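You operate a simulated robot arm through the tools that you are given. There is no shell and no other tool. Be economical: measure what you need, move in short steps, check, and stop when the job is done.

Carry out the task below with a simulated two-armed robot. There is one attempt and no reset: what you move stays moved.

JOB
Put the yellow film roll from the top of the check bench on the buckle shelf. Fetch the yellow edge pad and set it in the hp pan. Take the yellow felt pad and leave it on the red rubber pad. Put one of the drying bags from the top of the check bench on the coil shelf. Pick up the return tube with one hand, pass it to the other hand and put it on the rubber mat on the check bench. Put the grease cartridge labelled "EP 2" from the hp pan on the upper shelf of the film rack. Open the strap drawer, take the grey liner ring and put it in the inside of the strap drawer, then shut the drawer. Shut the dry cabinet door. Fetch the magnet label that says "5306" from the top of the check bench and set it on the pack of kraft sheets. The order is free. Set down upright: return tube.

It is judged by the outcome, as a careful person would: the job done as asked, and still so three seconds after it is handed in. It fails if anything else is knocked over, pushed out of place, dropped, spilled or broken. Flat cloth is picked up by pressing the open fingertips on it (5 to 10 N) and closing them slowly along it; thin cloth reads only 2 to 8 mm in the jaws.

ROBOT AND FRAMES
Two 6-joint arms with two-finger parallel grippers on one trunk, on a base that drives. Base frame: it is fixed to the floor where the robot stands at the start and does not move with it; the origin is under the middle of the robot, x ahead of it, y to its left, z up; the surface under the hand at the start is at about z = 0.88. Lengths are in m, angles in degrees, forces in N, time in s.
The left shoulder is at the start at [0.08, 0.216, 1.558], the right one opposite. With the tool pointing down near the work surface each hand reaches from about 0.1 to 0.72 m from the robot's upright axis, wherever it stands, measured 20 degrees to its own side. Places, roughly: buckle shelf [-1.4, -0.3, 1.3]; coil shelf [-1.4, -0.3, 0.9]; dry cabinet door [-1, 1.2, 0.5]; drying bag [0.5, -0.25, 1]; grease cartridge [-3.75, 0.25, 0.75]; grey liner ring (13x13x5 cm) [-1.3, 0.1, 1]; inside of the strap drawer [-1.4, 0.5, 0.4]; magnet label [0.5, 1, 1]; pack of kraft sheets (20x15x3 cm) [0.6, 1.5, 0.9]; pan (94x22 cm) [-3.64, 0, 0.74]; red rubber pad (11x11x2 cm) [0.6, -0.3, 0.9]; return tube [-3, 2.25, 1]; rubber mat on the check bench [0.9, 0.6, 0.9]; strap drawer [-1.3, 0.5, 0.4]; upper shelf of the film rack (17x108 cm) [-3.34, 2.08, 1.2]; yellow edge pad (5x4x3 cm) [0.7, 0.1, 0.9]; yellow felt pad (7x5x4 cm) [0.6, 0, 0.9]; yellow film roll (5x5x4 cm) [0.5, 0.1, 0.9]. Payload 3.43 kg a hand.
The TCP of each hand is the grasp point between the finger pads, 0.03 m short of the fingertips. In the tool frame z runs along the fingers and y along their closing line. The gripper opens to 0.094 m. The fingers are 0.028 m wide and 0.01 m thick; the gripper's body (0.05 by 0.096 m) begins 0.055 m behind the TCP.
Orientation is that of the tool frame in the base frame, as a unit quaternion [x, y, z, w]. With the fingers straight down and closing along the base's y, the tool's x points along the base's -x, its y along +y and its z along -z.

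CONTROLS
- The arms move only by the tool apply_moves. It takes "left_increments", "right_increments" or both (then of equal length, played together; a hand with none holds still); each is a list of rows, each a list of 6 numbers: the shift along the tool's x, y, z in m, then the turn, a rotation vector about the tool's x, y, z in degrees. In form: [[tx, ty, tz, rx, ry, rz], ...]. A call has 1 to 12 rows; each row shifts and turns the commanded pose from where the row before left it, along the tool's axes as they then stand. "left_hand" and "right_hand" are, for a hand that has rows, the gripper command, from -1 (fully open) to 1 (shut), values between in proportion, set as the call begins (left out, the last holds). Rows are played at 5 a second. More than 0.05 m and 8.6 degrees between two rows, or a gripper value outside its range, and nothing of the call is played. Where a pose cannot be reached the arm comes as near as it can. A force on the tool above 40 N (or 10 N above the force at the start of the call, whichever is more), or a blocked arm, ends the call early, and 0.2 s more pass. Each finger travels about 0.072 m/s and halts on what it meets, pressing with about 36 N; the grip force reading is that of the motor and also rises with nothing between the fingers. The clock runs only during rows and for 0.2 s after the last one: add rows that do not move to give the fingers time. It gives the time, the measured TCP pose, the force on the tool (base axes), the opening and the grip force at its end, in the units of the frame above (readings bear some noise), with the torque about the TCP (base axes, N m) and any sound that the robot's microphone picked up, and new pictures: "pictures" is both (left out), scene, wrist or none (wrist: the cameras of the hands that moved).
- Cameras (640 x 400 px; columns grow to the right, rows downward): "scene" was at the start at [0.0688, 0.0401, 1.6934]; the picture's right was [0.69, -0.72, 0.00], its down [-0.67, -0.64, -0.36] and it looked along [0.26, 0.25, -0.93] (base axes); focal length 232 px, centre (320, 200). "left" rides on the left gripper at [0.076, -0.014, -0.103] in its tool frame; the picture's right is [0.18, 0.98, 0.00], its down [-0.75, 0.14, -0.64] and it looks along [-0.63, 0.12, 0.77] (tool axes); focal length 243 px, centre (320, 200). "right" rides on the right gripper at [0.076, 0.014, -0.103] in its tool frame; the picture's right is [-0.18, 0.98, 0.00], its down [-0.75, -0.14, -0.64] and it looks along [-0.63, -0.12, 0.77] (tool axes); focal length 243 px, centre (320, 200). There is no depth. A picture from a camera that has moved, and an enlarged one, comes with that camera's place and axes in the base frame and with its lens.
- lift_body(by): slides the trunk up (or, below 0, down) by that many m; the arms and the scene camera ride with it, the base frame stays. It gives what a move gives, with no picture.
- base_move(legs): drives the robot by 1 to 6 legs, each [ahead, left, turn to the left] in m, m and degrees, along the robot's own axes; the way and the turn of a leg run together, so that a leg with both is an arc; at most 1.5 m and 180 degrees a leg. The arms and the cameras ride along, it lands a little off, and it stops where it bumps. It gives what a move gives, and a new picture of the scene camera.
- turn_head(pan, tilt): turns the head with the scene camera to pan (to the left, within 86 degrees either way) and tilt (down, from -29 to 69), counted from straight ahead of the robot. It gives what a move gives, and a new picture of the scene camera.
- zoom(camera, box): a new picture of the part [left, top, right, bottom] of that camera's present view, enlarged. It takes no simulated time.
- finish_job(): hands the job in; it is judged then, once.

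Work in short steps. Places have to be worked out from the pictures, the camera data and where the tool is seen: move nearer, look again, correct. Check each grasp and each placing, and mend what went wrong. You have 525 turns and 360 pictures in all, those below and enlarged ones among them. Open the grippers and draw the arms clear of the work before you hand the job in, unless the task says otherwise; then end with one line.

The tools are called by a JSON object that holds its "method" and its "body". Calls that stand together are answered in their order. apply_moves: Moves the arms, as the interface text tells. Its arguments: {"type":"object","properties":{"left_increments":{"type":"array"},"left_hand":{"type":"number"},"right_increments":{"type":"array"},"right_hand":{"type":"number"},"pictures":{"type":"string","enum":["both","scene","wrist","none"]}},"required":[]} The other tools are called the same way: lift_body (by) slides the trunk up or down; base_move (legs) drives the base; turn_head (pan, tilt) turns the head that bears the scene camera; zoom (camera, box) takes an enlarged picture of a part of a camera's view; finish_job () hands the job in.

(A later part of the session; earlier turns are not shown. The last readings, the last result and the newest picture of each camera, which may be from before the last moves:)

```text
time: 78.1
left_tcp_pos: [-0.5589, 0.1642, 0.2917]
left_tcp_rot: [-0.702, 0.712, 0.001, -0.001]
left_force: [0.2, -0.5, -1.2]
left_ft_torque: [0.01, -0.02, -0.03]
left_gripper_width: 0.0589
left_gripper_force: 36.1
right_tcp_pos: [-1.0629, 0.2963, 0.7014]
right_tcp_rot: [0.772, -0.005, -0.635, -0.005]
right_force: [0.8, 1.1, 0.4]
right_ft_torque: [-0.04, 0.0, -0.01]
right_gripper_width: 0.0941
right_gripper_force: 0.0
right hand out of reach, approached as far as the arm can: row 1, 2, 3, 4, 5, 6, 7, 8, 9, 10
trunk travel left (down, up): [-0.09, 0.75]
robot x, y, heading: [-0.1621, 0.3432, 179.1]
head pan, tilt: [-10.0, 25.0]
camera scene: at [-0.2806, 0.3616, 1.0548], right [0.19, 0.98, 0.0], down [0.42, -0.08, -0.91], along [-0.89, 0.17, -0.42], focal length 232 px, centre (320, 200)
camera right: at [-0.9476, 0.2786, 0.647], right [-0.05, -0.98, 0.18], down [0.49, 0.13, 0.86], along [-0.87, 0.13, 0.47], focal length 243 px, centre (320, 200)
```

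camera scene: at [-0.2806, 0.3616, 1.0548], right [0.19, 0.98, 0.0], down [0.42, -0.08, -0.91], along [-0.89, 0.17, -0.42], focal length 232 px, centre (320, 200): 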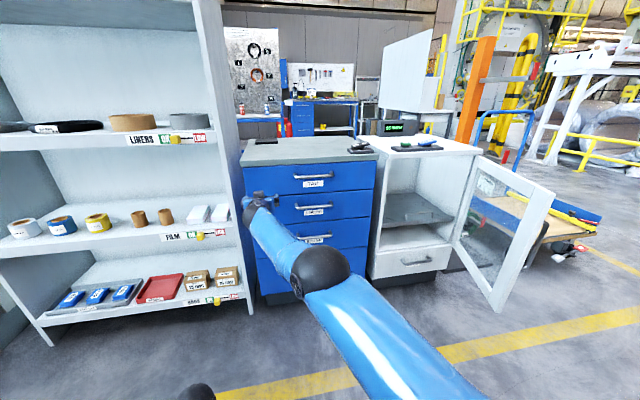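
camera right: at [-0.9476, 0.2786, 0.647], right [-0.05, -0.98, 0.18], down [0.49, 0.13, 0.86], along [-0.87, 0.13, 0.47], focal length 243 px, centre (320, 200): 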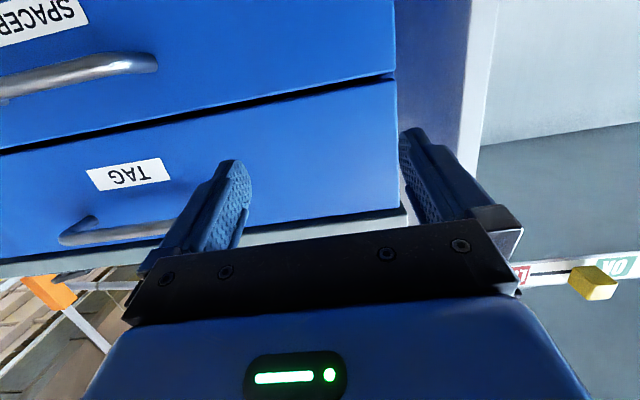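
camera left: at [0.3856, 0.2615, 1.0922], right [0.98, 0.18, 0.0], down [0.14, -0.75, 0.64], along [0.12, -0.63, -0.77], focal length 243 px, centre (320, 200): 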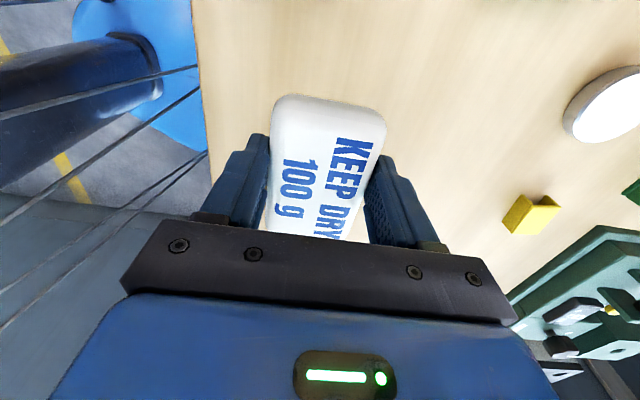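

The hand points forward now. I'll confirm the third label and roll the hand 90° so that it closes vertically.

{"method": "zoom", "body": {"camera": "scene", "box": [240, 140, 400, 300]}}

{"method": "apply_moves", "body": {"right_increments": [[0, 0, -0.03, 0, 0, 8.2], [0, 0, -0.03, 0, 0, 8.2], [0, 0, -0.03, 0, 0, 8.2], [0, 0, 0, 0, 0, 8.2], [0, 0, 0, 0, 0, 8.2], [0, 0, 0, 0, 0, 8.2], [0, 0, 0, 0, 0, 8.2], [0, 0, 0, 0, 0, 8.2], [0, 0, 0, 0, 0, 8.2], [0, 0, 0, 0, 0, 8.2], [0, 0, 0, 0, 0, 8]], "pictures": "both"}}

```text
2.50 times, centred on (320, 220) of scene
camera zoom: at [-0.2806, 0.3616, 1.0548], right [0.19, 0.98, 0.0], down [0.42, -0.08, -0.91], along [-0.89, 0.17, -0.42], focal length 580 px, centre (320, 150)
```

zoom: 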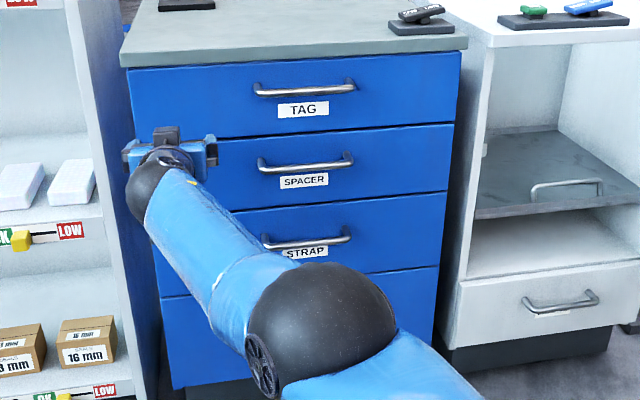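

```text
time: 80.5
left_tcp_pos: [-0.5592, 0.1632, 0.293]
left_tcp_rot: [-0.702, 0.712, 0.001, -0.002]
left_force: [-1.0, 0.1, -0.3]
left_ft_torque: [-0.03, 0.0, -0.02]
left_gripper_width: 0.059
left_gripper_force: 35.6
right_tcp_pos: [-1.0455, 0.2613, 0.7187]
right_tcp_rot: [-0.542, 0.55, 0.452, -0.447]
right_force: [0.0, 0.1, 0.3]
right_ft_torque: [-0.02, -0.03, 0.01]
right_gripper_width: 0.094
right_gripper_force: 0.0
right hand out of reach, approached as far as the arm can: row 1, 2, 3
trunk travel left (down, up): [-0.09, 0.75]
robot x, y, heading: [-0.157, 0.3425, 179.2]
head pan, tilt: [-10.0, 25.0]
camera scene: at [-0.2803, 0.3616, 1.0548], right [0.19, 0.98, 0.0], down [0.42, -0.08, -0.91], along [-0.89, 0.17, -0.42], focal length 232 px, centre (320, 200)
camera right: at [-0.9497, 0.1819, 0.753], right [-0.19, 0.19, 0.96], down [0.67, 0.74, -0.02], along [-0.72, 0.64, -0.26], focal length 243 px, centre (320, 200)
```

scene: 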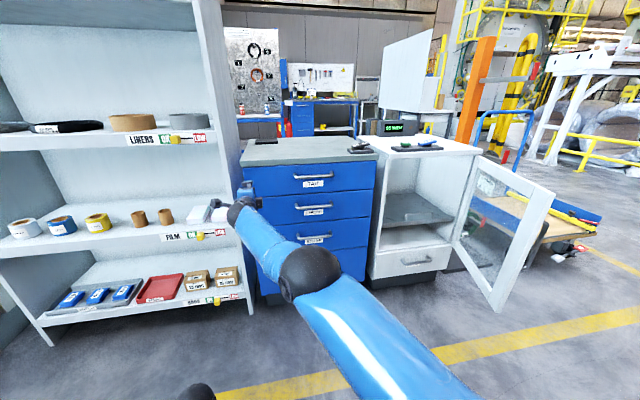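
right: 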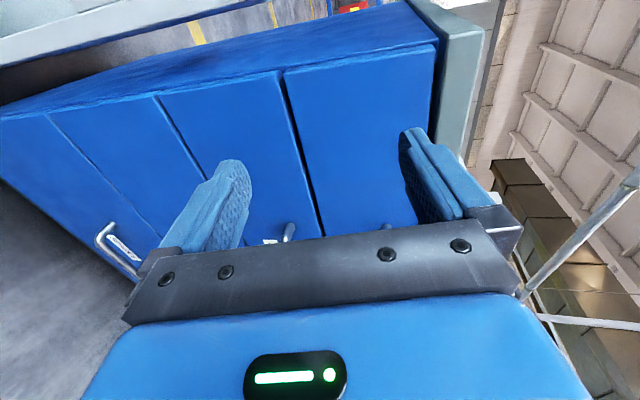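

STRAP is confirmed as the third drawer. Triangulation puts its handle bar at x ≈ -1.158, y 0.428–0.586, z ≈ 0.466. I'll lower the arm, keeping clear of the fronts.

{"method": "apply_moves", "body": {"right_increments": [[-0.02, -0.04, 0, 0, 0, 0], [-0.02, -0.04, 0, 0, 0, 0], [-0.02, -0.04, 0, 0, 0, 0], [-0.02, -0.04, 0, 0, 0, 0], [-0.02, -0.04, 0, 0, 0, 0], [0, 0, 0, 0, 0, 0]], "pictures": "both"}}

```text
time: 81.9
left_tcp_pos: [-0.5592, 0.1633, 0.2921]
left_tcp_rot: [-0.701, 0.713, 0.002, -0.001]
left_force: [0.5, -0.2, -1.2]
left_ft_torque: [0.0, -0.04, -0.01]
left_gripper_width: 0.0591
left_gripper_force: 36.2
right_tcp_pos: [-1.007, 0.3602, 0.5231]
right_tcp_rot: [-0.543, 0.548, 0.453, -0.447]
right_force: [-0.3, -0.3, -0.1]
right_ft_torque: [0.02, -0.01, 0.01]
right_gripper_width: 0.094
right_gripper_force: 0.1
trunk travel left (down, up): [-0.09, 0.75]
robot x, y, heading: [-0.1564, 0.3434, 179.3]
head pan, tilt: [-10.0, 25.0]
camera scene: at [-0.2802, 0.3616, 1.0549], right [0.19, 0.98, 0.0], down [0.42, -0.08, -0.91], along [-0.89, 0.17, -0.42], focal length 232 px, centre (320, 200)
camera right: at [-0.9106, 0.2803, 0.5571], right [-0.19, 0.19, 0.96], down [0.67, 0.75, -0.01], along [-0.72, 0.64, -0.26], focal length 243 px, centre (320, 200)
```

scene: 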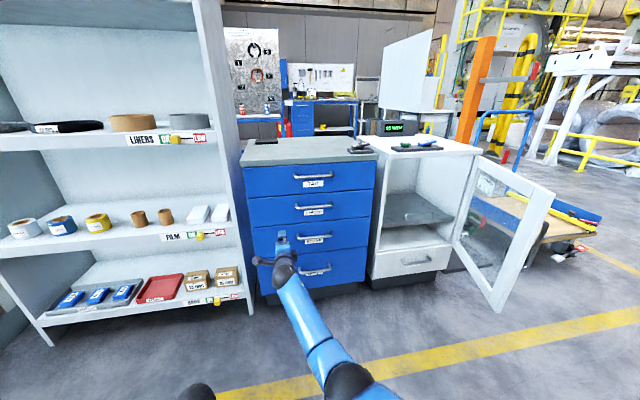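
right: 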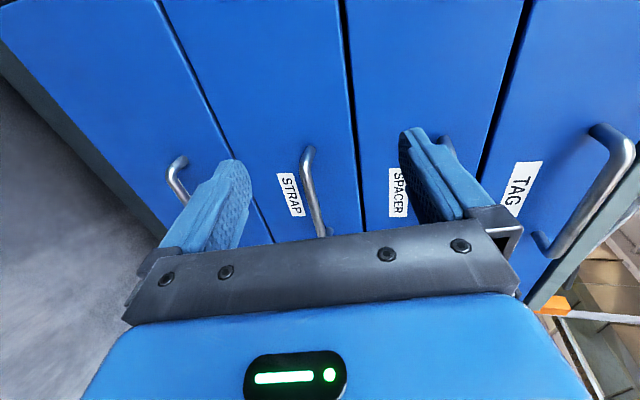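

The STRAP handle is clear in the wrist view at z ≈ 0.46, y centre 0.505. I'll shift right 0.145 m and drop the trunk 6 cm.

{"method": "base_move", "body": {"legs": [[0, -0.145, 0]]}}

{"method": "lift_body", "body": {"by": -0.06}}

{"method": "apply_moves", "body": {"right_increments": [[0, 0, 0, 0, 0, 0]], "pictures": "wrist"}}

```text
time: 83.3
left_tcp_pos: [-0.5568, 0.3097, 0.2918]
left_tcp_rot: [-0.702, 0.712, 0.001, -0.001]
left_force: [0.4, 0.6, -0.2]
left_ft_torque: [-0.01, -0.01, 0.0]
left_gripper_width: 0.0591
left_gripper_force: 36.3
right_tcp_pos: [-1.0058, 0.5053, 0.5234]
right_tcp_rot: [-0.543, 0.55, 0.451, -0.446]
right_force: [-0.1, -0.6, 0.1]
right_ft_torque: [0.01, 0.0, 0.0]
right_gripper_width: 0.0943
right_gripper_force: 0.0
trunk travel left (down, up): [-0.09, 0.75]
robot x, y, heading: [-0.1521, 0.4879, 179.2]
head pan, tilt: [-10.0, 25.0]
camera scene: at [-0.2782, 0.5088, 1.0548], right [0.19, 0.98, 0.0], down [0.42, -0.08, -0.91], along [-0.89, 0.17, -0.42], focal length 232 px, centre (320, 200)
```

scene: 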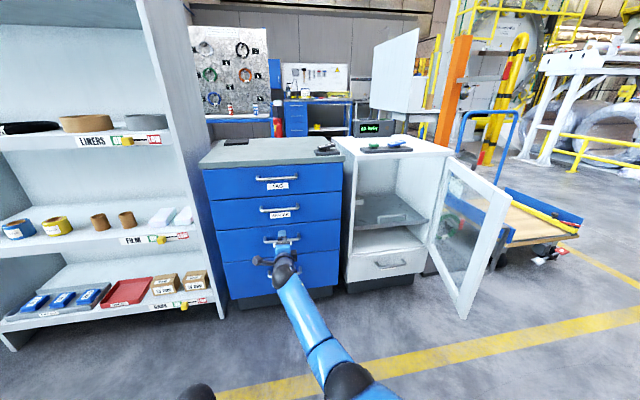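

```text
time: 84.3
left_tcp_pos: [-0.5559, 0.3094, 0.2336]
left_tcp_rot: [-0.702, 0.712, 0.001, -0.002]
left_force: [-0.3, 0.7, -0.7]
left_ft_torque: [0.01, 0.0, -0.02]
left_gripper_width: 0.0592
left_gripper_force: 36.2
right_tcp_pos: [-1.0057, 0.5047, 0.463]
right_tcp_rot: [-0.543, 0.548, 0.453, -0.447]
right_force: [0.7, -0.4, -0.7]
right_ft_torque: [-0.03, -0.01, 0.0]
right_gripper_width: 0.0942
right_gripper_force: 0.1
trunk travel left (down, up): [-0.03, 0.81]
robot x, y, heading: [-0.1587, 0.4905, 179.2]
head pan, tilt: [-10.0, 25.0]
```

```text
time: 84.7
left_tcp_pos: [-0.5557, 0.3102, 0.2335]
left_tcp_rot: [-0.702, 0.712, 0.001, -0.002]
left_force: [0.0, -0.4, -1.4]
left_ft_torque: [0.0, -0.02, -0.01]
left_gripper_width: 0.0595
left_gripper_force: 36.1
right_tcp_pos: [-1.0066, 0.5047, 0.4636]
right_tcp_rot: [-0.544, 0.548, 0.452, -0.447]
right_force: [0.1, -0.5, -0.4]
right_ft_torque: [0.03, 0.0, -0.03]
right_gripper_width: 0.0941
right_gripper_force: 0.0
trunk travel left (down, up): [-0.03, 0.81]
robot x, y, heading: [-0.1552, 0.4903, 179.0]
head pan, tilt: [-10.0, 25.0]
camera right: at [-0.9086, 0.4262, 0.4973], right [-0.19, 0.18, 0.96], down [0.67, 0.75, -0.01], along [-0.72, 0.64, -0.26], focal length 243 px, centre (320, 200)
```

right: 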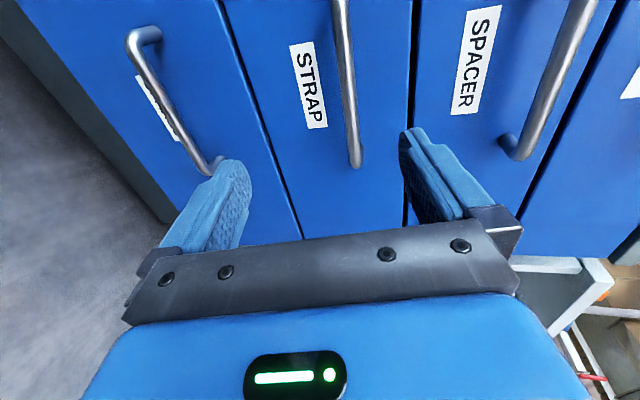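

The bar is at z ≈ 0.4615, in line with the hand. I'll drive forward 0.13 m so that the fingers straddle the bar.

{"method": "base_move", "body": {"legs": [[0.13, 0, 0]]}}

{"method": "apply_moves", "body": {"right_increments": [[0, 0, 0, 0, 0, 0], [0, 0, 0, 0, 0, 0]], "pictures": "wrist"}}

```text
time: 86.0
left_tcp_pos: [-0.6827, 0.3129, 0.2329]
left_tcp_rot: [-0.701, 0.713, 0.0, 0.0]
left_force: [0.3, 0.4, -1.0]
left_ft_torque: [0.01, 0.03, -0.03]
left_gripper_width: 0.0592
left_gripper_force: 36.1
right_tcp_pos: [-1.1307, 0.5093, 0.4608]
right_tcp_rot: [-0.542, 0.549, 0.454, -0.446]
right_force: [4.5, 0.8, -1.8]
right_ft_torque: [-0.02, 0.14, 0.04]
right_gripper_width: 0.0924
right_gripper_force: 0.0
trunk travel left (down, up): [-0.03, 0.81]
robot x, y, heading: [-0.2795, 0.492, 179.2]
head pan, tilt: [-10.0, 25.0]
stopped in leg 1: the force on the tool passed its limit at 124 N (the readings are from after the stop); the commanded pose is now the measured one
camera scene: at [-0.404, 0.5108, 0.9948], right [0.19, 0.98, 0.0], down [0.41, -0.08, -0.91], along [-0.89, 0.17, -0.42], focal length 232 px, centre (320, 200)
```

scene: 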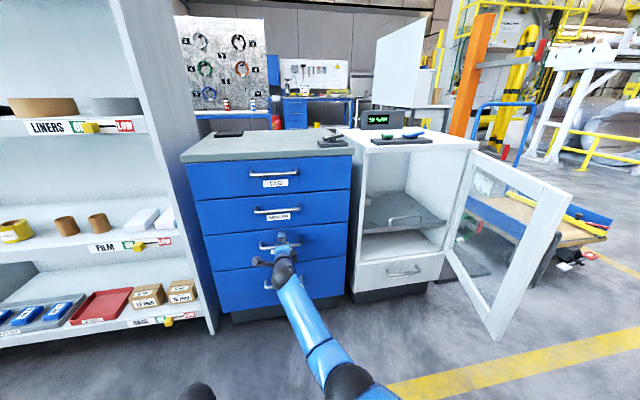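

```text
time: 86.7
left_tcp_pos: [-0.6833, 0.3135, 0.2327]
left_tcp_rot: [-0.701, 0.713, 0.0, 0.0]
left_force: [-0.5, 0.2, -0.9]
left_ft_torque: [0.0, 0.02, -0.01]
left_gripper_width: 0.059
left_gripper_force: 35.8
right_tcp_pos: [-1.1307, 0.5078, 0.4616]
right_tcp_rot: [-0.542, 0.549, 0.454, -0.447]
right_force: [7.4, 0.9, -2.4]
right_ft_torque: [-0.02, 0.29, 0.07]
right_gripper_width: 0.0915
right_gripper_force: 0.1
trunk travel left (down, up): [-0.03, 0.81]
robot x, y, heading: [-0.283, 0.4901, 179.1]
head pan, tilt: [-10.0, 25.0]
camera right: at [-1.033, 0.4302, 0.4961], right [-0.18, 0.19, 0.97], down [0.67, 0.74, -0.02], along [-0.72, 0.64, -0.26], focal length 243 px, centre (320, 200)
```

right: 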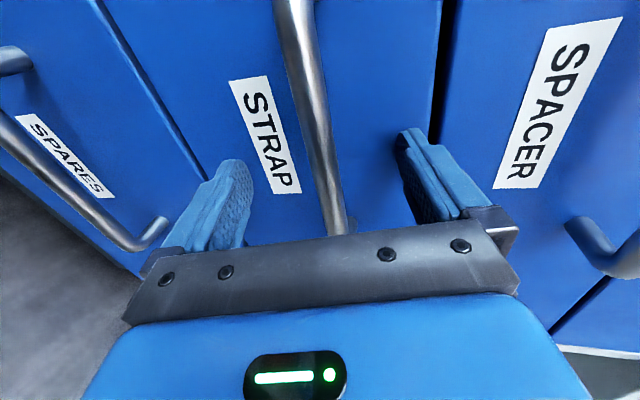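

The fingertips met the drawer front, so the bar is about at the TCP. I'll back off 6 mm and close on it.

{"method": "apply_moves", "body": {"right_increments": [[0, 0, -0.006, 0, 0, 0], [0, 0, 0, 0, 0, 0]], "pictures": "none"}}

{"method": "apply_moves", "body": {"right_increments": [[0, 0, 0, 0, 0, 0], [0, 0, 0, 0, 0, 0], [0, 0, 0, 0, 0, 0], [0, 0, 0, 0, 0, 0], [0, 0, 0, 0, 0, 0]], "right_hand": 1, "pictures": "wrist"}}

```text
time: 87.2
left_tcp_pos: [-0.6847, 0.3135, 0.2326]
left_tcp_rot: [-0.701, 0.713, 0.0, 0.0]
left_force: [-0.6, -0.4, -1.3]
left_ft_torque: [0.0, 0.04, 0.02]
left_gripper_width: 0.0593
left_gripper_force: 36.3
right_tcp_pos: [-1.1235, 0.5091, 0.4638]
right_tcp_rot: [-0.542, 0.549, 0.454, -0.446]
right_force: [-0.1, -0.3, -0.6]
right_ft_torque: [-0.03, 0.04, -0.02]
right_gripper_width: 0.0941
right_gripper_force: 0.1
trunk travel left (down, up): [-0.03, 0.81]
robot x, y, heading: [-0.2797, 0.4918, 179.0]
head pan, tilt: [-10.0, 25.0]
```

```text
time: 88.5
left_tcp_pos: [-0.6834, 0.3132, 0.2329]
left_tcp_rot: [-0.701, 0.713, 0.001, -0.002]
left_force: [0.7, -0.9, -1.2]
left_ft_torque: [0.01, -0.03, 0.03]
left_gripper_width: 0.059
left_gripper_force: 36.6
right_tcp_pos: [-1.124, 0.5089, 0.467]
right_tcp_rot: [-0.541, 0.548, 0.455, -0.448]
right_force: [-0.8, 1.1, 14.4]
right_ft_torque: [0.16, 0.13, 0.29]
right_gripper_width: 0.0137
right_gripper_force: 45.7
trunk travel left (down, up): [-0.03, 0.81]
robot x, y, heading: [-0.2805, 0.4911, 179.0]
head pan, tilt: [-10.0, 25.0]
camera right: at [-1.0265, 0.4299, 0.5011], right [-0.18, 0.19, 0.97], down [0.67, 0.74, -0.02], along [-0.72, 0.64, -0.26], focal length 243 px, centre (320, 200)
```

right: 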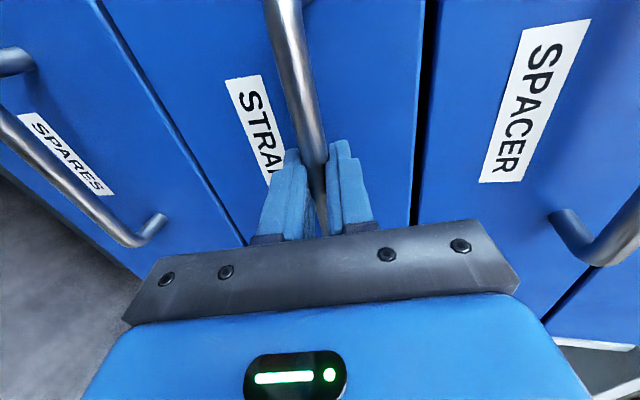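

The bar is gripped. I'll pull the drawer open by reversing the base.

{"method": "base_move", "body": {"legs": [[-0.12, 0, 0], [-0.12, 0, 0]]}}

```text
time: 90.5
left_tcp_pos: [-0.4429, 0.3086, 0.2331]
left_tcp_rot: [-0.7, 0.714, 0.002, -0.003]
left_force: [0.7, -0.2, -1.1]
left_ft_torque: [0.01, 0.01, 0.0]
left_gripper_width: 0.0592
left_gripper_force: 35.5
right_tcp_pos: [-0.8829, 0.5082, 0.4676]
right_tcp_rot: [-0.54, 0.549, 0.456, -0.447]
right_force: [-0.3, 25.5, 22.3]
right_ft_torque: [0.42, 0.12, -0.56]
right_gripper_width: 0.0137
right_gripper_force: 45.1
trunk travel left (down, up): [-0.03, 0.81]
robot x, y, heading: [-0.0378, 0.4847, 178.8]
head pan, tilt: [-10.0, 25.0]
camera scene: at [-0.1602, 0.508, 0.9953], right [0.19, 0.98, 0.0], down [0.41, -0.08, -0.91], along [-0.89, 0.17, -0.42], focal length 232 px, centre (320, 200)
```

scene: 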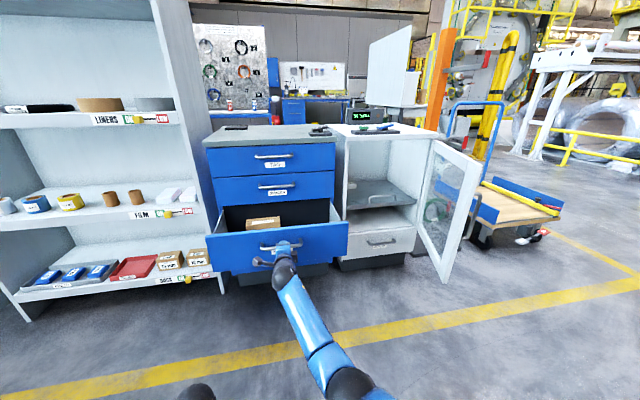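

It opens well, with a box at the back of the drawer. I'll pull 5 cm more and release.

{"method": "base_move", "body": {"legs": [[-0.05, 0, 0]]}}

{"method": "apply_moves", "body": {"right_increments": [[0, 0, 0, 0, 0, 0], [0, 0, 0, 0, 0, 0], [0, 0, 0, 0, 0, 0], [0, 0, -0.01, 0, 0, 0]], "right_hand": -1, "pictures": "wrist"}}

```text
time: 91.5
left_tcp_pos: [-0.3938, 0.3086, 0.2336]
left_tcp_rot: [-0.699, 0.715, 0.002, -0.001]
left_force: [0.2, 0.2, -0.8]
left_ft_torque: [-0.02, -0.01, -0.01]
left_gripper_width: 0.0592
left_gripper_force: 36.3
right_tcp_pos: [-0.8341, 0.5093, 0.4665]
right_tcp_rot: [-0.539, 0.549, 0.456, -0.446]
right_force: [-0.2, 5.0, 12.7]
right_ft_torque: [0.18, 0.1, 0.24]
right_gripper_width: 0.0136
right_gripper_force: 45.0
trunk travel left (down, up): [-0.03, 0.81]
robot x, y, heading: [0.0086, 0.4859, 178.7]
head pan, tilt: [-10.0, 25.0]
camera scene: at [-0.1122, 0.5061, 0.9952], right [0.19, 0.98, 0.0], down [0.41, -0.08, -0.91], along [-0.89, 0.18, -0.42], focal length 232 px, centre (320, 200)
```

scene: 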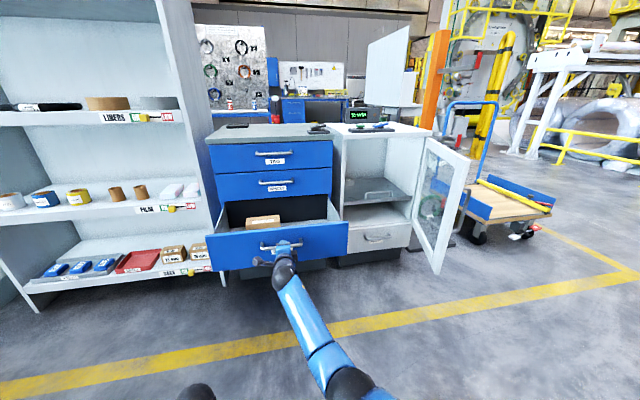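

```text
time: 92.5
left_tcp_pos: [-0.394, 0.3105, 0.2322]
left_tcp_rot: [-0.699, 0.715, 0.002, -0.002]
left_force: [-0.4, 0.2, -1.3]
left_ft_torque: [-0.02, 0.02, 0.01]
left_gripper_width: 0.0592
left_gripper_force: 36.1
right_tcp_pos: [-0.8247, 0.5074, 0.4681]
right_tcp_rot: [-0.539, 0.55, 0.457, -0.446]
right_force: [0.4, -0.2, -0.1]
right_ft_torque: [0.0, 0.01, 0.0]
right_gripper_width: 0.0939
right_gripper_force: 0.1
trunk travel left (down, up): [-0.03, 0.81]
robot x, y, heading: [0.0085, 0.4876, 178.7]
head pan, tilt: [-10.0, 25.0]
camera right: at [-0.7279, 0.4286, 0.502], right [-0.18, 0.19, 0.97], down [0.67, 0.74, -0.02], along [-0.72, 0.65, -0.26], focal length 243 px, centre (320, 200)
```

right: 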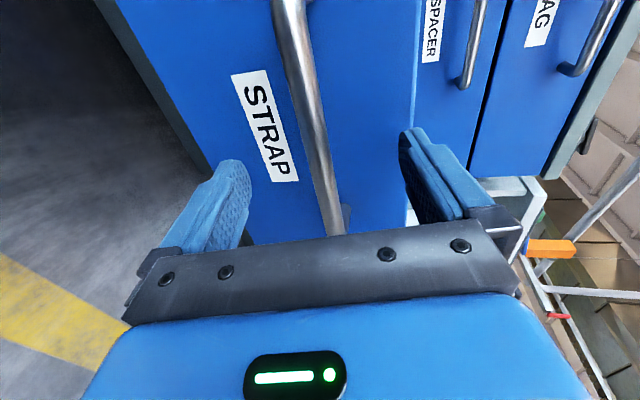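

The drawer is open about 29 cm. Next I'll drive left toward the ring, raise the trunk, and pitch the hand back to pointing down with closing along x.

{"method": "base_move", "body": {"legs": [[0, 0.59, 0]]}}

{"method": "lift_body", "body": {"by": 0.45}}

{"method": "apply_moves", "body": {"right_increments": [[0, 0, 0, 8, 0, 0], [0, 0, 0, 8, 0, 0], [0, 0, 0, 8, 0, 0], [0, 0, 0, 8, 0, 0], [0, 0, 0, 8, 0, 0], [0, 0, 0, 8, 0, 0], [0, 0, 0, 8, 0, 0], [0, 0, 0, 8, 0, 0], [0, 0, 0, 8, 0, 0], [0, 0, 0, 7, 0, 0], [0, 0, 0, 0, 0, 0]], "pictures": "scene"}}

```text
time: 95.8
left_tcp_pos: [-0.4004, -0.2787, 0.2325]
left_tcp_rot: [-0.704, 0.71, 0.001, -0.001]
left_force: [0.4, -0.6, -1.8]
left_ft_torque: [0.0, 0.01, -0.01]
left_gripper_width: 0.0592
left_gripper_force: 35.9
right_tcp_pos: [-0.8329, -0.0847, 0.4667]
right_tcp_rot: [-0.543, 0.546, 0.454, -0.449]
right_force: [-0.1, 0.3, -0.3]
right_ft_torque: [0.01, 0.01, -0.05]
right_gripper_width: 0.094
right_gripper_force: 0.0
trunk travel left (down, up): [-0.03, 0.81]
robot x, y, heading: [0.0026, -0.0958, 179.5]
head pan, tilt: [-10.0, 25.0]
camera scene: at [-0.1229, -0.0795, 0.9948], right [0.18, 0.98, 0.0], down [0.42, -0.08, -0.91], along [-0.89, 0.17, -0.42], focal length 232 px, centre (320, 200)
```

scene: 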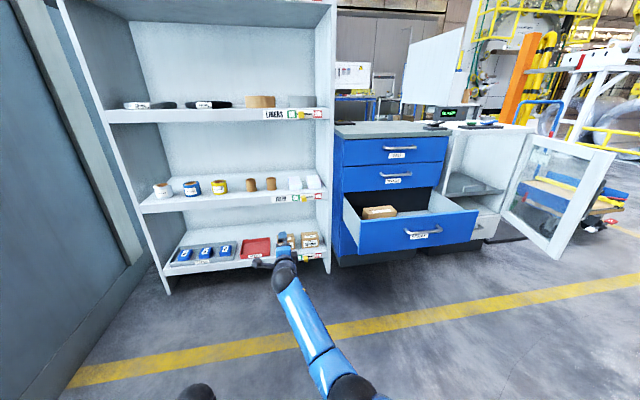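

```text
refused: 0.45 is not a number from -0.4 to 0.4
```

```text
time: 98.2
left_tcp_pos: [-0.4009, -0.2786, 0.232]
left_tcp_rot: [-0.704, 0.71, 0.002, -0.001]
left_force: [0.3, -0.4, -0.9]
left_ft_torque: [-0.02, -0.03, 0.02]
left_gripper_width: 0.0591
left_gripper_force: 36.3
right_tcp_pos: [-0.7384, -0.059, 0.4704]
right_tcp_rot: [-0.705, 0.71, 0.001, 0.0]
right_force: [-0.6, 0.9, 0.0]
right_ft_torque: [0.02, 0.02, 0.01]
right_gripper_width: 0.0939
right_gripper_force: 0.0
right hand out of reach, approached as far as the arm can: row 7, 8, 9, 10
trunk travel left (down, up): [-0.03, 0.81]
robot x, y, heading: [-0.0028, -0.0996, 179.5]
head pan, tilt: [-10.0, 25.0]
camera scene: at [-0.1229, -0.0793, 0.9948], right [0.18, 0.98, 0.0], down [0.42, -0.08, -0.91], along [-0.89, 0.17, -0.42], focal length 232 px, centre (320, 200)
```

scene: 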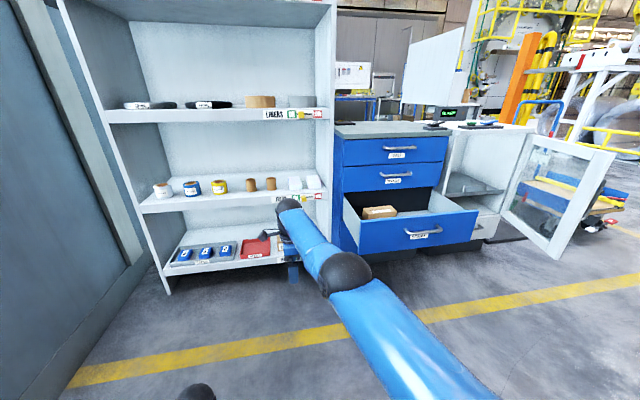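

The hand points down and closes along x. I'll raise the trunk, drive nearer, and look at the ring from the wrist.

{"method": "lift_body", "body": {"by": 0.4}}

{"method": "lift_body", "body": {"by": 0.18}}

{"method": "base_move", "body": {"legs": [[0.3, -0.11, 0]]}}

{"method": "apply_moves", "body": {"right_increments": [[0, 0, 0, 0, 0, 0], [0, 0, 0, 0, 0, 0]], "pictures": "wrist"}}

```text
time: 102.0
left_tcp_pos: [-0.4009, -0.2798, 0.6318]
left_tcp_rot: [-0.705, 0.71, 0.0, -0.001]
left_force: [0.0, -0.1, -0.9]
left_ft_torque: [-0.01, 0.02, 0.0]
left_gripper_width: 0.0592
left_gripper_force: 35.7
right_tcp_pos: [-0.7392, -0.0593, 0.8697]
right_tcp_rot: [-0.704, 0.711, 0.002, -0.001]
right_force: [0.9, 0.0, 0.8]
right_ft_torque: [0.0, -0.05, -0.02]
right_gripper_width: 0.0939
right_gripper_force: 0.0
trunk travel left (down, up): [-0.43, 0.41]
robot x, y, heading: [-0.0004, -0.0995, 179.6]
head pan, tilt: [-10.0, 25.0]
```

```text
time: 104.0
left_tcp_pos: [-0.4021, -0.2794, 0.8129]
left_tcp_rot: [-0.704, 0.71, 0.0, 0.0]
left_force: [-0.1, 0.3, -1.9]
left_ft_torque: [0.02, 0.02, 0.0]
left_gripper_width: 0.0589
left_gripper_force: 35.9
right_tcp_pos: [-0.7404, -0.0607, 1.0497]
right_tcp_rot: [-0.704, 0.71, 0.002, -0.001]
right_force: [0.2, 0.5, -0.7]
right_ft_torque: [0.0, 0.01, 0.01]
right_gripper_width: 0.0938
right_gripper_force: 0.0
trunk travel left (down, up): [-0.61, 0.23]
robot x, y, heading: [0.0018, -0.0977, 179.6]
head pan, tilt: [-10.0, 25.0]
```

```text
time: 106.2
left_tcp_pos: [-0.7028, -0.1652, 0.8125]
left_tcp_rot: [-0.703, 0.711, 0.001, -0.001]
left_force: [0.5, 0.0, -1.1]
left_ft_torque: [-0.02, -0.03, 0.03]
left_gripper_width: 0.0591
left_gripper_force: 36.6
right_tcp_pos: [-1.0408, 0.0557, 1.0508]
right_tcp_rot: [-0.704, 0.711, 0.003, -0.002]
right_force: [0.2, 0.0, 0.0]
right_ft_torque: [-0.03, -0.01, -0.01]
right_gripper_width: 0.094
right_gripper_force: 0.0
trunk travel left (down, up): [-0.61, 0.23]
robot x, y, heading: [-0.3047, 0.0124, 179.2]
head pan, tilt: [-10.0, 25.0]
camera scene: at [-0.4244, 0.0338, 1.5751], right [0.18, 0.98, 0.0], down [0.41, -0.08, -0.91], along [-0.89, 0.17, -0.42], focal length 232 px, centre (320, 200)
```

scene: 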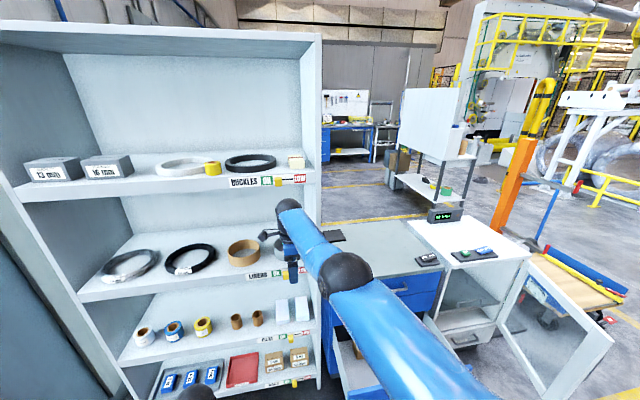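

```text
time: 106.8
left_tcp_pos: [-0.7041, -0.1644, 0.8126]
left_tcp_rot: [-0.703, 0.711, 0.001, -0.001]
left_force: [-0.2, -0.2, -0.3]
left_ft_torque: [0.02, 0.0, 0.0]
left_gripper_width: 0.0593
left_gripper_force: 35.8
right_tcp_pos: [-1.0421, 0.0549, 1.0512]
right_tcp_rot: [-0.703, 0.711, 0.003, -0.001]
right_force: [0.6, 0.2, -0.1]
right_ft_torque: [0.02, 0.01, 0.02]
right_gripper_width: 0.0944
right_gripper_force: 0.0
trunk travel left (down, up): [-0.61, 0.23]
robot x, y, heading: [-0.3029, 0.0141, 179.2]
head pan, tilt: [-10.0, 25.0]
camera right: at [-1.0562, -0.0226, 1.1536], right [-0.98, 0.19, 0.01], down [0.15, 0.75, 0.64], along [0.12, 0.63, -0.77], focal length 243 px, centre (320, 200)
```

right: 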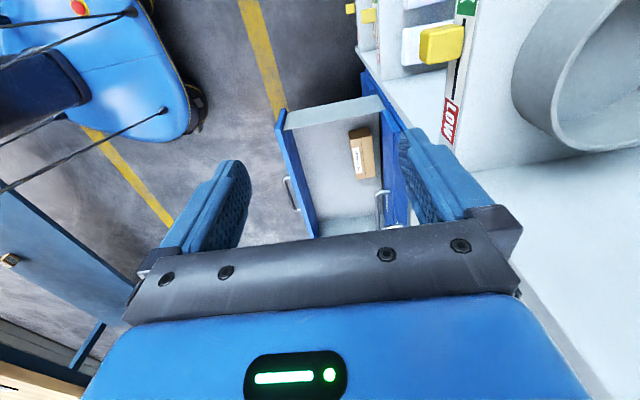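

The ring's front wall is at about x = -1.213, y = 0.064. I'll partly close the fingers, lower 4 cm for headroom, and drive in.

{"method": "lift_body", "body": {"by": -0.045}}

{"method": "apply_moves", "body": {"right_increments": [[0, 0, 0, 0, 0, 0], [0, 0, 0, 0, 0, 0], [0, 0, 0, 0, 0, 0]], "right_hand": -0.06, "pictures": "none"}}

{"method": "base_move", "body": {"legs": [[0.1, -0.007, 0]]}}

{"method": "apply_moves", "body": {"right_increments": [[0, 0, 0, 0, 0, 0], [0, 0, 0, 0, 0, 0]], "pictures": "wrist"}}

```text
time: 107.7
left_tcp_pos: [-0.7043, -0.1639, 0.7671]
left_tcp_rot: [-0.703, 0.711, 0.001, -0.001]
left_force: [-0.4, 0.3, -1.4]
left_ft_torque: [-0.03, -0.05, 0.0]
left_gripper_width: 0.0591
left_gripper_force: 35.7
right_tcp_pos: [-1.0422, 0.0546, 1.0057]
right_tcp_rot: [-0.704, 0.711, 0.002, -0.001]
right_force: [0.3, -0.6, -1.2]
right_ft_torque: [0.01, -0.03, -0.04]
right_gripper_width: 0.0941
right_gripper_force: 0.1
trunk travel left (down, up): [-0.565, 0.275]
robot x, y, heading: [-0.3019, 0.0166, 179.3]
head pan, tilt: [-10.0, 25.0]
```

```text
time: 108.5
left_tcp_pos: [-0.7049, -0.1648, 0.767]
left_tcp_rot: [-0.703, 0.712, 0.0, -0.001]
left_force: [0.4, 0.3, -1.5]
left_ft_torque: [-0.02, 0.0, 0.0]
left_gripper_width: 0.0592
left_gripper_force: 36.0
right_tcp_pos: [-1.0433, 0.0549, 1.0054]
right_tcp_rot: [-0.703, 0.711, 0.003, -0.001]
right_force: [0.4, 0.4, -0.1]
right_ft_torque: [-0.05, 0.04, -0.02]
right_gripper_width: 0.0499
right_gripper_force: 0.1
trunk travel left (down, up): [-0.565, 0.275]
robot x, y, heading: [-0.3038, 0.0158, 179.3]
head pan, tilt: [-10.0, 25.0]
```

```text
time: 109.6
left_tcp_pos: [-0.8033, -0.1556, 0.768]
left_tcp_rot: [-0.703, 0.712, 0.002, -0.001]
left_force: [-0.4, -0.1, -1.6]
left_ft_torque: [0.01, 0.02, -0.04]
left_gripper_width: 0.0593
left_gripper_force: 35.9
right_tcp_pos: [-1.1412, 0.0631, 1.0065]
right_tcp_rot: [-0.703, 0.711, 0.003, -0.002]
right_force: [-0.4, 0.6, 0.4]
right_ft_torque: [0.02, 0.03, 0.02]
right_gripper_width: 0.0497
right_gripper_force: 0.1
trunk travel left (down, up): [-0.565, 0.275]
robot x, y, heading: [-0.4, 0.0254, 179.3]
head pan, tilt: [-10.0, 25.0]
camera scene: at [-0.524, 0.0424, 1.5301], right [0.19, 0.98, 0.0], down [0.41, -0.08, -0.91], along [-0.89, 0.17, -0.42], focal length 232 px, centre (320, 200)
```

scene: 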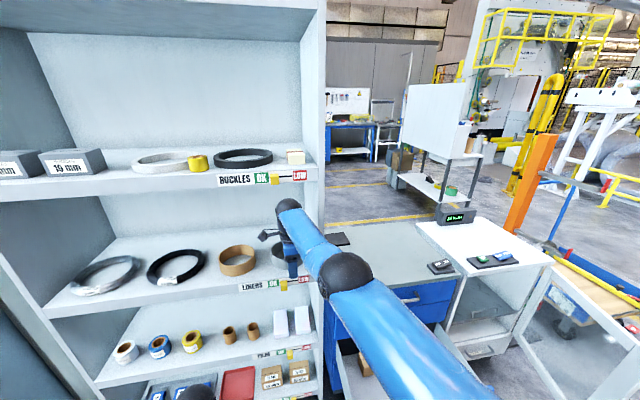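

```text
time: 110.2
left_tcp_pos: [-0.804, -0.1562, 0.7688]
left_tcp_rot: [-0.703, 0.711, 0.0, 0.0]
left_force: [-0.2, -0.5, 0.2]
left_ft_torque: [-0.01, 0.01, 0.0]
left_gripper_width: 0.0592
left_gripper_force: 36.1
right_tcp_pos: [-1.1415, 0.0634, 1.0055]
right_tcp_rot: [-0.704, 0.711, 0.003, -0.002]
right_force: [-0.2, -0.1, 0.0]
right_ft_torque: [0.03, 0.01, -0.01]
right_gripper_width: 0.0498
right_gripper_force: 0.0
trunk travel left (down, up): [-0.565, 0.275]
robot x, y, heading: [-0.4019, 0.021, 179.4]
head pan, tilt: [-10.0, 25.0]
camera right: at [-1.1559, -0.0141, 1.1088], right [-0.98, 0.2, 0.01], down [0.15, 0.75, 0.64], along [0.12, 0.63, -0.77], focal length 243 px, centre (320, 200)
```

right: 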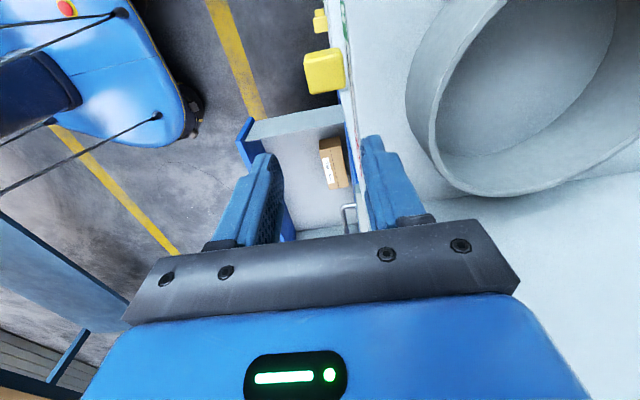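

The ring wall front is at x ≈ -1.210. I'll drive 7 cm further in.

{"method": "base_move", "body": {"legs": [[0.07, 0.003, 0]]}}

{"method": "apply_moves", "body": {"right_increments": [[0, 0, 0, 0, 0, 0], [0, 0, 0, 0, 0, 0]], "pictures": "wrist"}}

```text
time: 111.2
left_tcp_pos: [-0.868, -0.1582, 0.7681]
left_tcp_rot: [-0.704, 0.71, 0.002, -0.002]
left_force: [0.6, 0.2, -1.2]
left_ft_torque: [0.01, 0.01, -0.03]
left_gripper_width: 0.0589
left_gripper_force: 35.9
right_tcp_pos: [-1.2062, 0.0616, 1.0086]
right_tcp_rot: [-0.704, 0.71, 0.004, -0.003]
right_force: [0.3, 0.0, 0.1]
right_ft_torque: [-0.01, 0.04, -0.02]
right_gripper_width: 0.0497
right_gripper_force: 0.0
trunk travel left (down, up): [-0.565, 0.275]
robot x, y, heading: [-0.4716, 0.0195, 179.5]
head pan, tilt: [-10.0, 25.0]
camera scene: at [-0.5875, 0.0406, 1.5305], right [0.18, 0.98, 0.0], down [0.41, -0.08, -0.91], along [-0.89, 0.17, -0.42], focal length 232 px, centre (320, 200)
```

scene: 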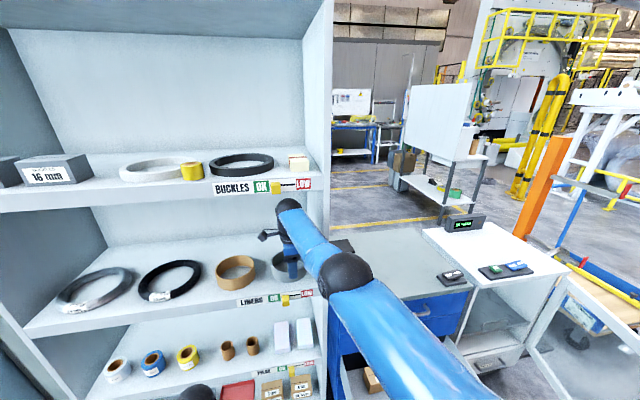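

```text
time: 111.8
left_tcp_pos: [-0.8691, -0.1594, 0.7669]
left_tcp_rot: [-0.703, 0.711, 0.0, -0.001]
left_force: [-0.7, 0.0, -0.8]
left_ft_torque: [-0.02, 0.02, 0.01]
left_gripper_width: 0.0591
left_gripper_force: 36.0
right_tcp_pos: [-1.2082, 0.0623, 1.0056]
right_tcp_rot: [-0.703, 0.711, 0.004, -0.001]
right_force: [0.0, -0.6, -0.6]
right_ft_torque: [-0.03, -0.04, 0.01]
right_gripper_width: 0.05
right_gripper_force: 0.0
trunk travel left (down, up): [-0.565, 0.275]
robot x, y, heading: [-0.4673, 0.0216, 179.7]
head pan, tilt: [-10.0, 25.0]
camera right: at [-1.2219, -0.0166, 1.1098], right [-0.98, 0.19, 0.01], down [0.15, 0.75, 0.64], along [0.12, 0.63, -0.77], focal length 243 px, centre (320, 200)
```

right: 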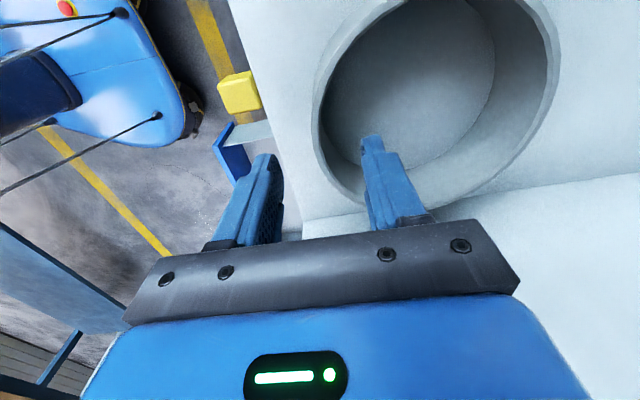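

The fingers straddle the front wall. I'll lower with the trunk.

{"method": "lift_body", "body": {"by": -0.046}}

{"method": "apply_moves", "body": {"right_increments": [[0, 0, 0, 0, 0, 0], [0, 0, 0, 0, 0, 0], [0, 0, 0, 0, 0, 0], [0, 0, 0, 0, 0, 0]], "right_hand": 1, "pictures": "wrist"}}

```text
time: 112.7
left_tcp_pos: [-0.8703, -0.158, 0.721]
left_tcp_rot: [-0.703, 0.711, 0.0, 0.0]
left_force: [-1.4, -0.2, -0.7]
left_ft_torque: [0.0, -0.01, 0.01]
left_gripper_width: 0.0592
left_gripper_force: 36.4
right_tcp_pos: [-1.2093, 0.0613, 0.961]
right_tcp_rot: [-0.704, 0.711, 0.004, -0.001]
right_force: [-0.8, -0.2, 4.7]
right_ft_torque: [-0.07, -0.1, -0.04]
right_gripper_width: 0.0492
right_gripper_force: 0.0
trunk travel left (down, up): [-0.519, 0.321]
robot x, y, heading: [-0.4741, 0.0258, 179.5]
head pan, tilt: [-10.0, 25.0]
```

```text
time: 113.7
left_tcp_pos: [-0.8714, -0.1579, 0.7214]
left_tcp_rot: [-0.704, 0.71, 0.001, -0.001]
left_force: [-0.9, -0.1, -1.4]
left_ft_torque: [-0.01, -0.02, 0.02]
left_gripper_width: 0.0589
left_gripper_force: 35.8
right_tcp_pos: [-1.2086, 0.06, 0.9605]
right_tcp_rot: [-0.704, 0.711, 0.004, -0.002]
right_force: [1.9, -0.5, 2.5]
right_ft_torque: [-0.05, -0.16, 0.02]
right_gripper_width: 0.0049
right_gripper_force: 35.7
trunk travel left (down, up): [-0.519, 0.321]
robot x, y, heading: [-0.4697, 0.0244, 179.2]
head pan, tilt: [-10.0, 25.0]
camera right: at [-1.2229, -0.0166, 1.0634], right [-0.98, 0.19, 0.01], down [0.15, 0.75, 0.64], along [0.12, 0.63, -0.77], focal length 243 px, centre (320, 200)
```

right: 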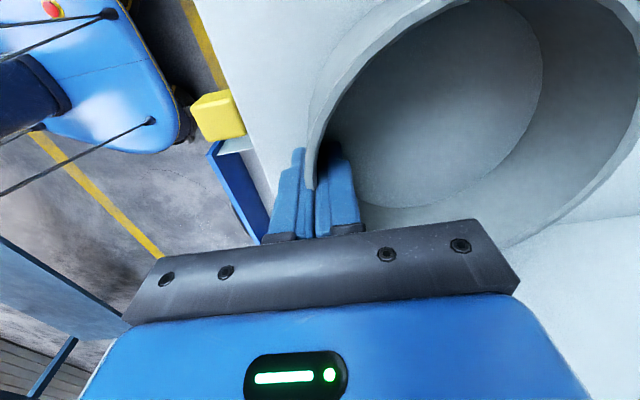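

The ring wall is gripped (5 mm). I'll lift 4.5 cm and check.

{"method": "lift_body", "body": {"by": 0.045}}

{"method": "apply_moves", "body": {"right_increments": [[0, 0, 0, 0, 0, 0]], "pictures": "wrist"}}

```text
time: 114.6
left_tcp_pos: [-0.8716, -0.1585, 0.7663]
left_tcp_rot: [-0.703, 0.711, 0.0, 0.0]
left_force: [1.0, -0.5, -0.9]
left_ft_torque: [-0.02, 0.05, -0.02]
left_gripper_width: 0.059
left_gripper_force: 35.9
right_tcp_pos: [-1.2087, 0.0607, 1.004]
right_tcp_rot: [-0.703, 0.711, 0.003, -0.001]
right_force: [0.3, -0.2, -0.2]
right_ft_torque: [-0.02, -0.05, -0.03]
right_gripper_width: 0.0047
right_gripper_force: 35.6
trunk travel left (down, up): [-0.564, 0.276]
robot x, y, heading: [-0.4698, 0.0253, 179.5]
head pan, tilt: [-10.0, 25.0]
```

```text
time: 115.0
left_tcp_pos: [-0.8701, -0.158, 0.7664]
left_tcp_rot: [-0.703, 0.711, 0.001, 0.0]
left_force: [-0.7, -0.2, -0.7]
left_ft_torque: [0.04, 0.0, 0.0]
left_gripper_width: 0.059
left_gripper_force: 35.7
right_tcp_pos: [-1.209, 0.06, 1.0033]
right_tcp_rot: [-0.704, 0.71, 0.002, -0.001]
right_force: [1.0, 0.3, 0.2]
right_ft_torque: [-0.01, -0.05, 0.01]
right_gripper_width: 0.005
right_gripper_force: 36.4
trunk travel left (down, up): [-0.564, 0.276]
robot x, y, heading: [-0.4694, 0.0201, 179.3]
head pan, tilt: [-10.0, 25.0]
camera right: at [-1.2234, -0.0165, 1.1079], right [-0.98, 0.19, 0.01], down [0.15, 0.75, 0.64], along [0.12, 0.63, -0.77], focal length 243 px, centre (320, 200)
```

right: 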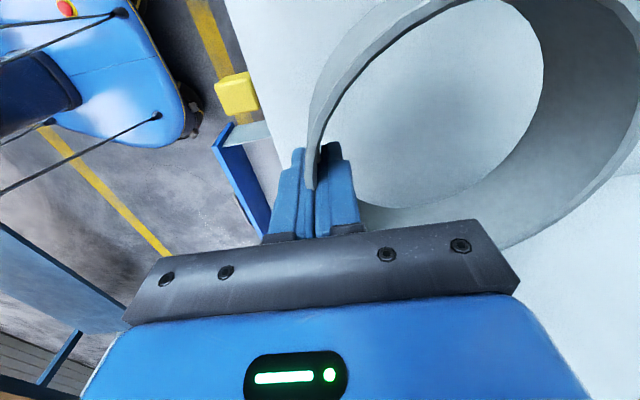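

The ring is held level. I'll back out, shift to the drawer and come over the open drawer.

{"method": "base_move", "body": {"legs": [[-0.43, 0, 0], [0, -0.51, 0], [0.18, 0, 0]]}}

{"method": "lift_body", "body": {"by": -0.3}}

{"method": "apply_moves", "body": {"right_increments": [[0, 0, 0, 0, 0, 0]], "pictures": "wrist"}}

```text
time: 121.2
left_tcp_pos: [-0.6197, 0.3426, 0.7664]
left_tcp_rot: [-0.702, 0.712, 0.001, -0.001]
left_force: [-0.1, 0.1, -1.4]
left_ft_torque: [0.0, -0.01, 0.01]
left_gripper_width: 0.059
left_gripper_force: 35.5
right_tcp_pos: [-0.9564, 0.5628, 1.0063]
right_tcp_rot: [-0.702, 0.713, 0.003, -0.002]
right_force: [0.2, -0.1, -0.7]
right_ft_torque: [0.0, -0.03, -0.02]
right_gripper_width: 0.0046
right_gripper_force: 35.7
trunk travel left (down, up): [-0.564, 0.276]
robot x, y, heading: [-0.2195, 0.5209, 179.0]
head pan, tilt: [-10.0, 25.0]
camera scene: at [-0.3393, 0.5408, 1.5292], right [0.19, 0.98, 0.0], down [0.41, -0.08, -0.91], along [-0.89, 0.17, -0.42], focal length 232 px, centre (320, 200)
```

scene: 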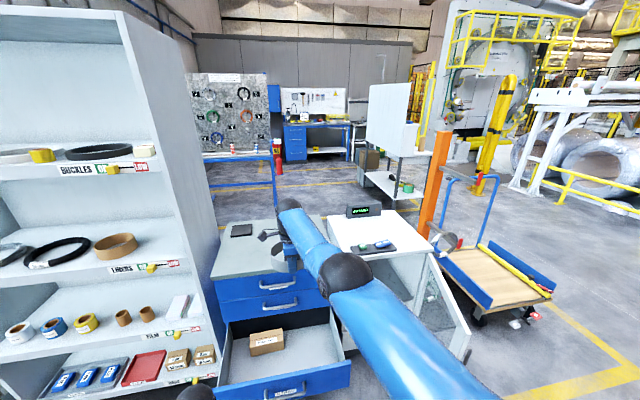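

```text
time: 124.2
left_tcp_pos: [-0.6206, 0.3431, 0.4664]
left_tcp_rot: [-0.702, 0.712, 0.0, -0.002]
left_force: [0.1, 0.4, -1.3]
left_ft_torque: [0.0, -0.01, 0.02]
left_gripper_width: 0.0591
left_gripper_force: 36.2
right_tcp_pos: [-0.9588, 0.564, 0.7044]
right_tcp_rot: [-0.702, 0.713, 0.002, -0.001]
right_force: [0.2, 0.6, -0.3]
right_ft_torque: [-0.01, -0.03, 0.0]
right_gripper_width: 0.0048
right_gripper_force: 35.7
trunk travel left (down, up): [-0.264, 0.576]
robot x, y, heading: [-0.2188, 0.5219, 179.0]
head pan, tilt: [-10.0, 25.0]
```

```text
time: 124.6
left_tcp_pos: [-0.6207, 0.3435, 0.4663]
left_tcp_rot: [-0.702, 0.712, 0.001, 0.0]
left_force: [0.3, -0.3, -0.4]
left_ft_torque: [0.02, 0.01, -0.01]
left_gripper_width: 0.0591
left_gripper_force: 36.0
right_tcp_pos: [-0.9595, 0.5638, 0.7046]
right_tcp_rot: [-0.702, 0.712, 0.002, -0.001]
right_force: [-0.6, 0.0, -0.6]
right_ft_torque: [0.01, -0.04, 0.03]
right_gripper_width: 0.0047
right_gripper_force: 35.7
trunk travel left (down, up): [-0.264, 0.576]
robot x, y, heading: [-0.2148, 0.5253, 178.9]
head pan, tilt: [-10.0, 25.0]
camera right: at [-0.9727, 0.4869, 0.8079], right [-0.98, 0.2, 0.01], down [0.16, 0.75, 0.64], along [0.12, 0.63, -0.77], focal length 243 px, centre (320, 200)
```

right: 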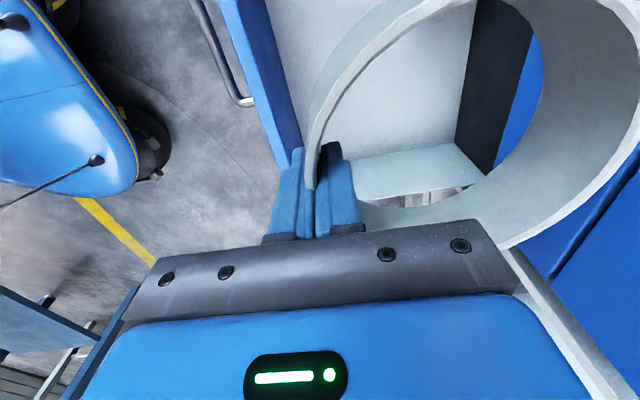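

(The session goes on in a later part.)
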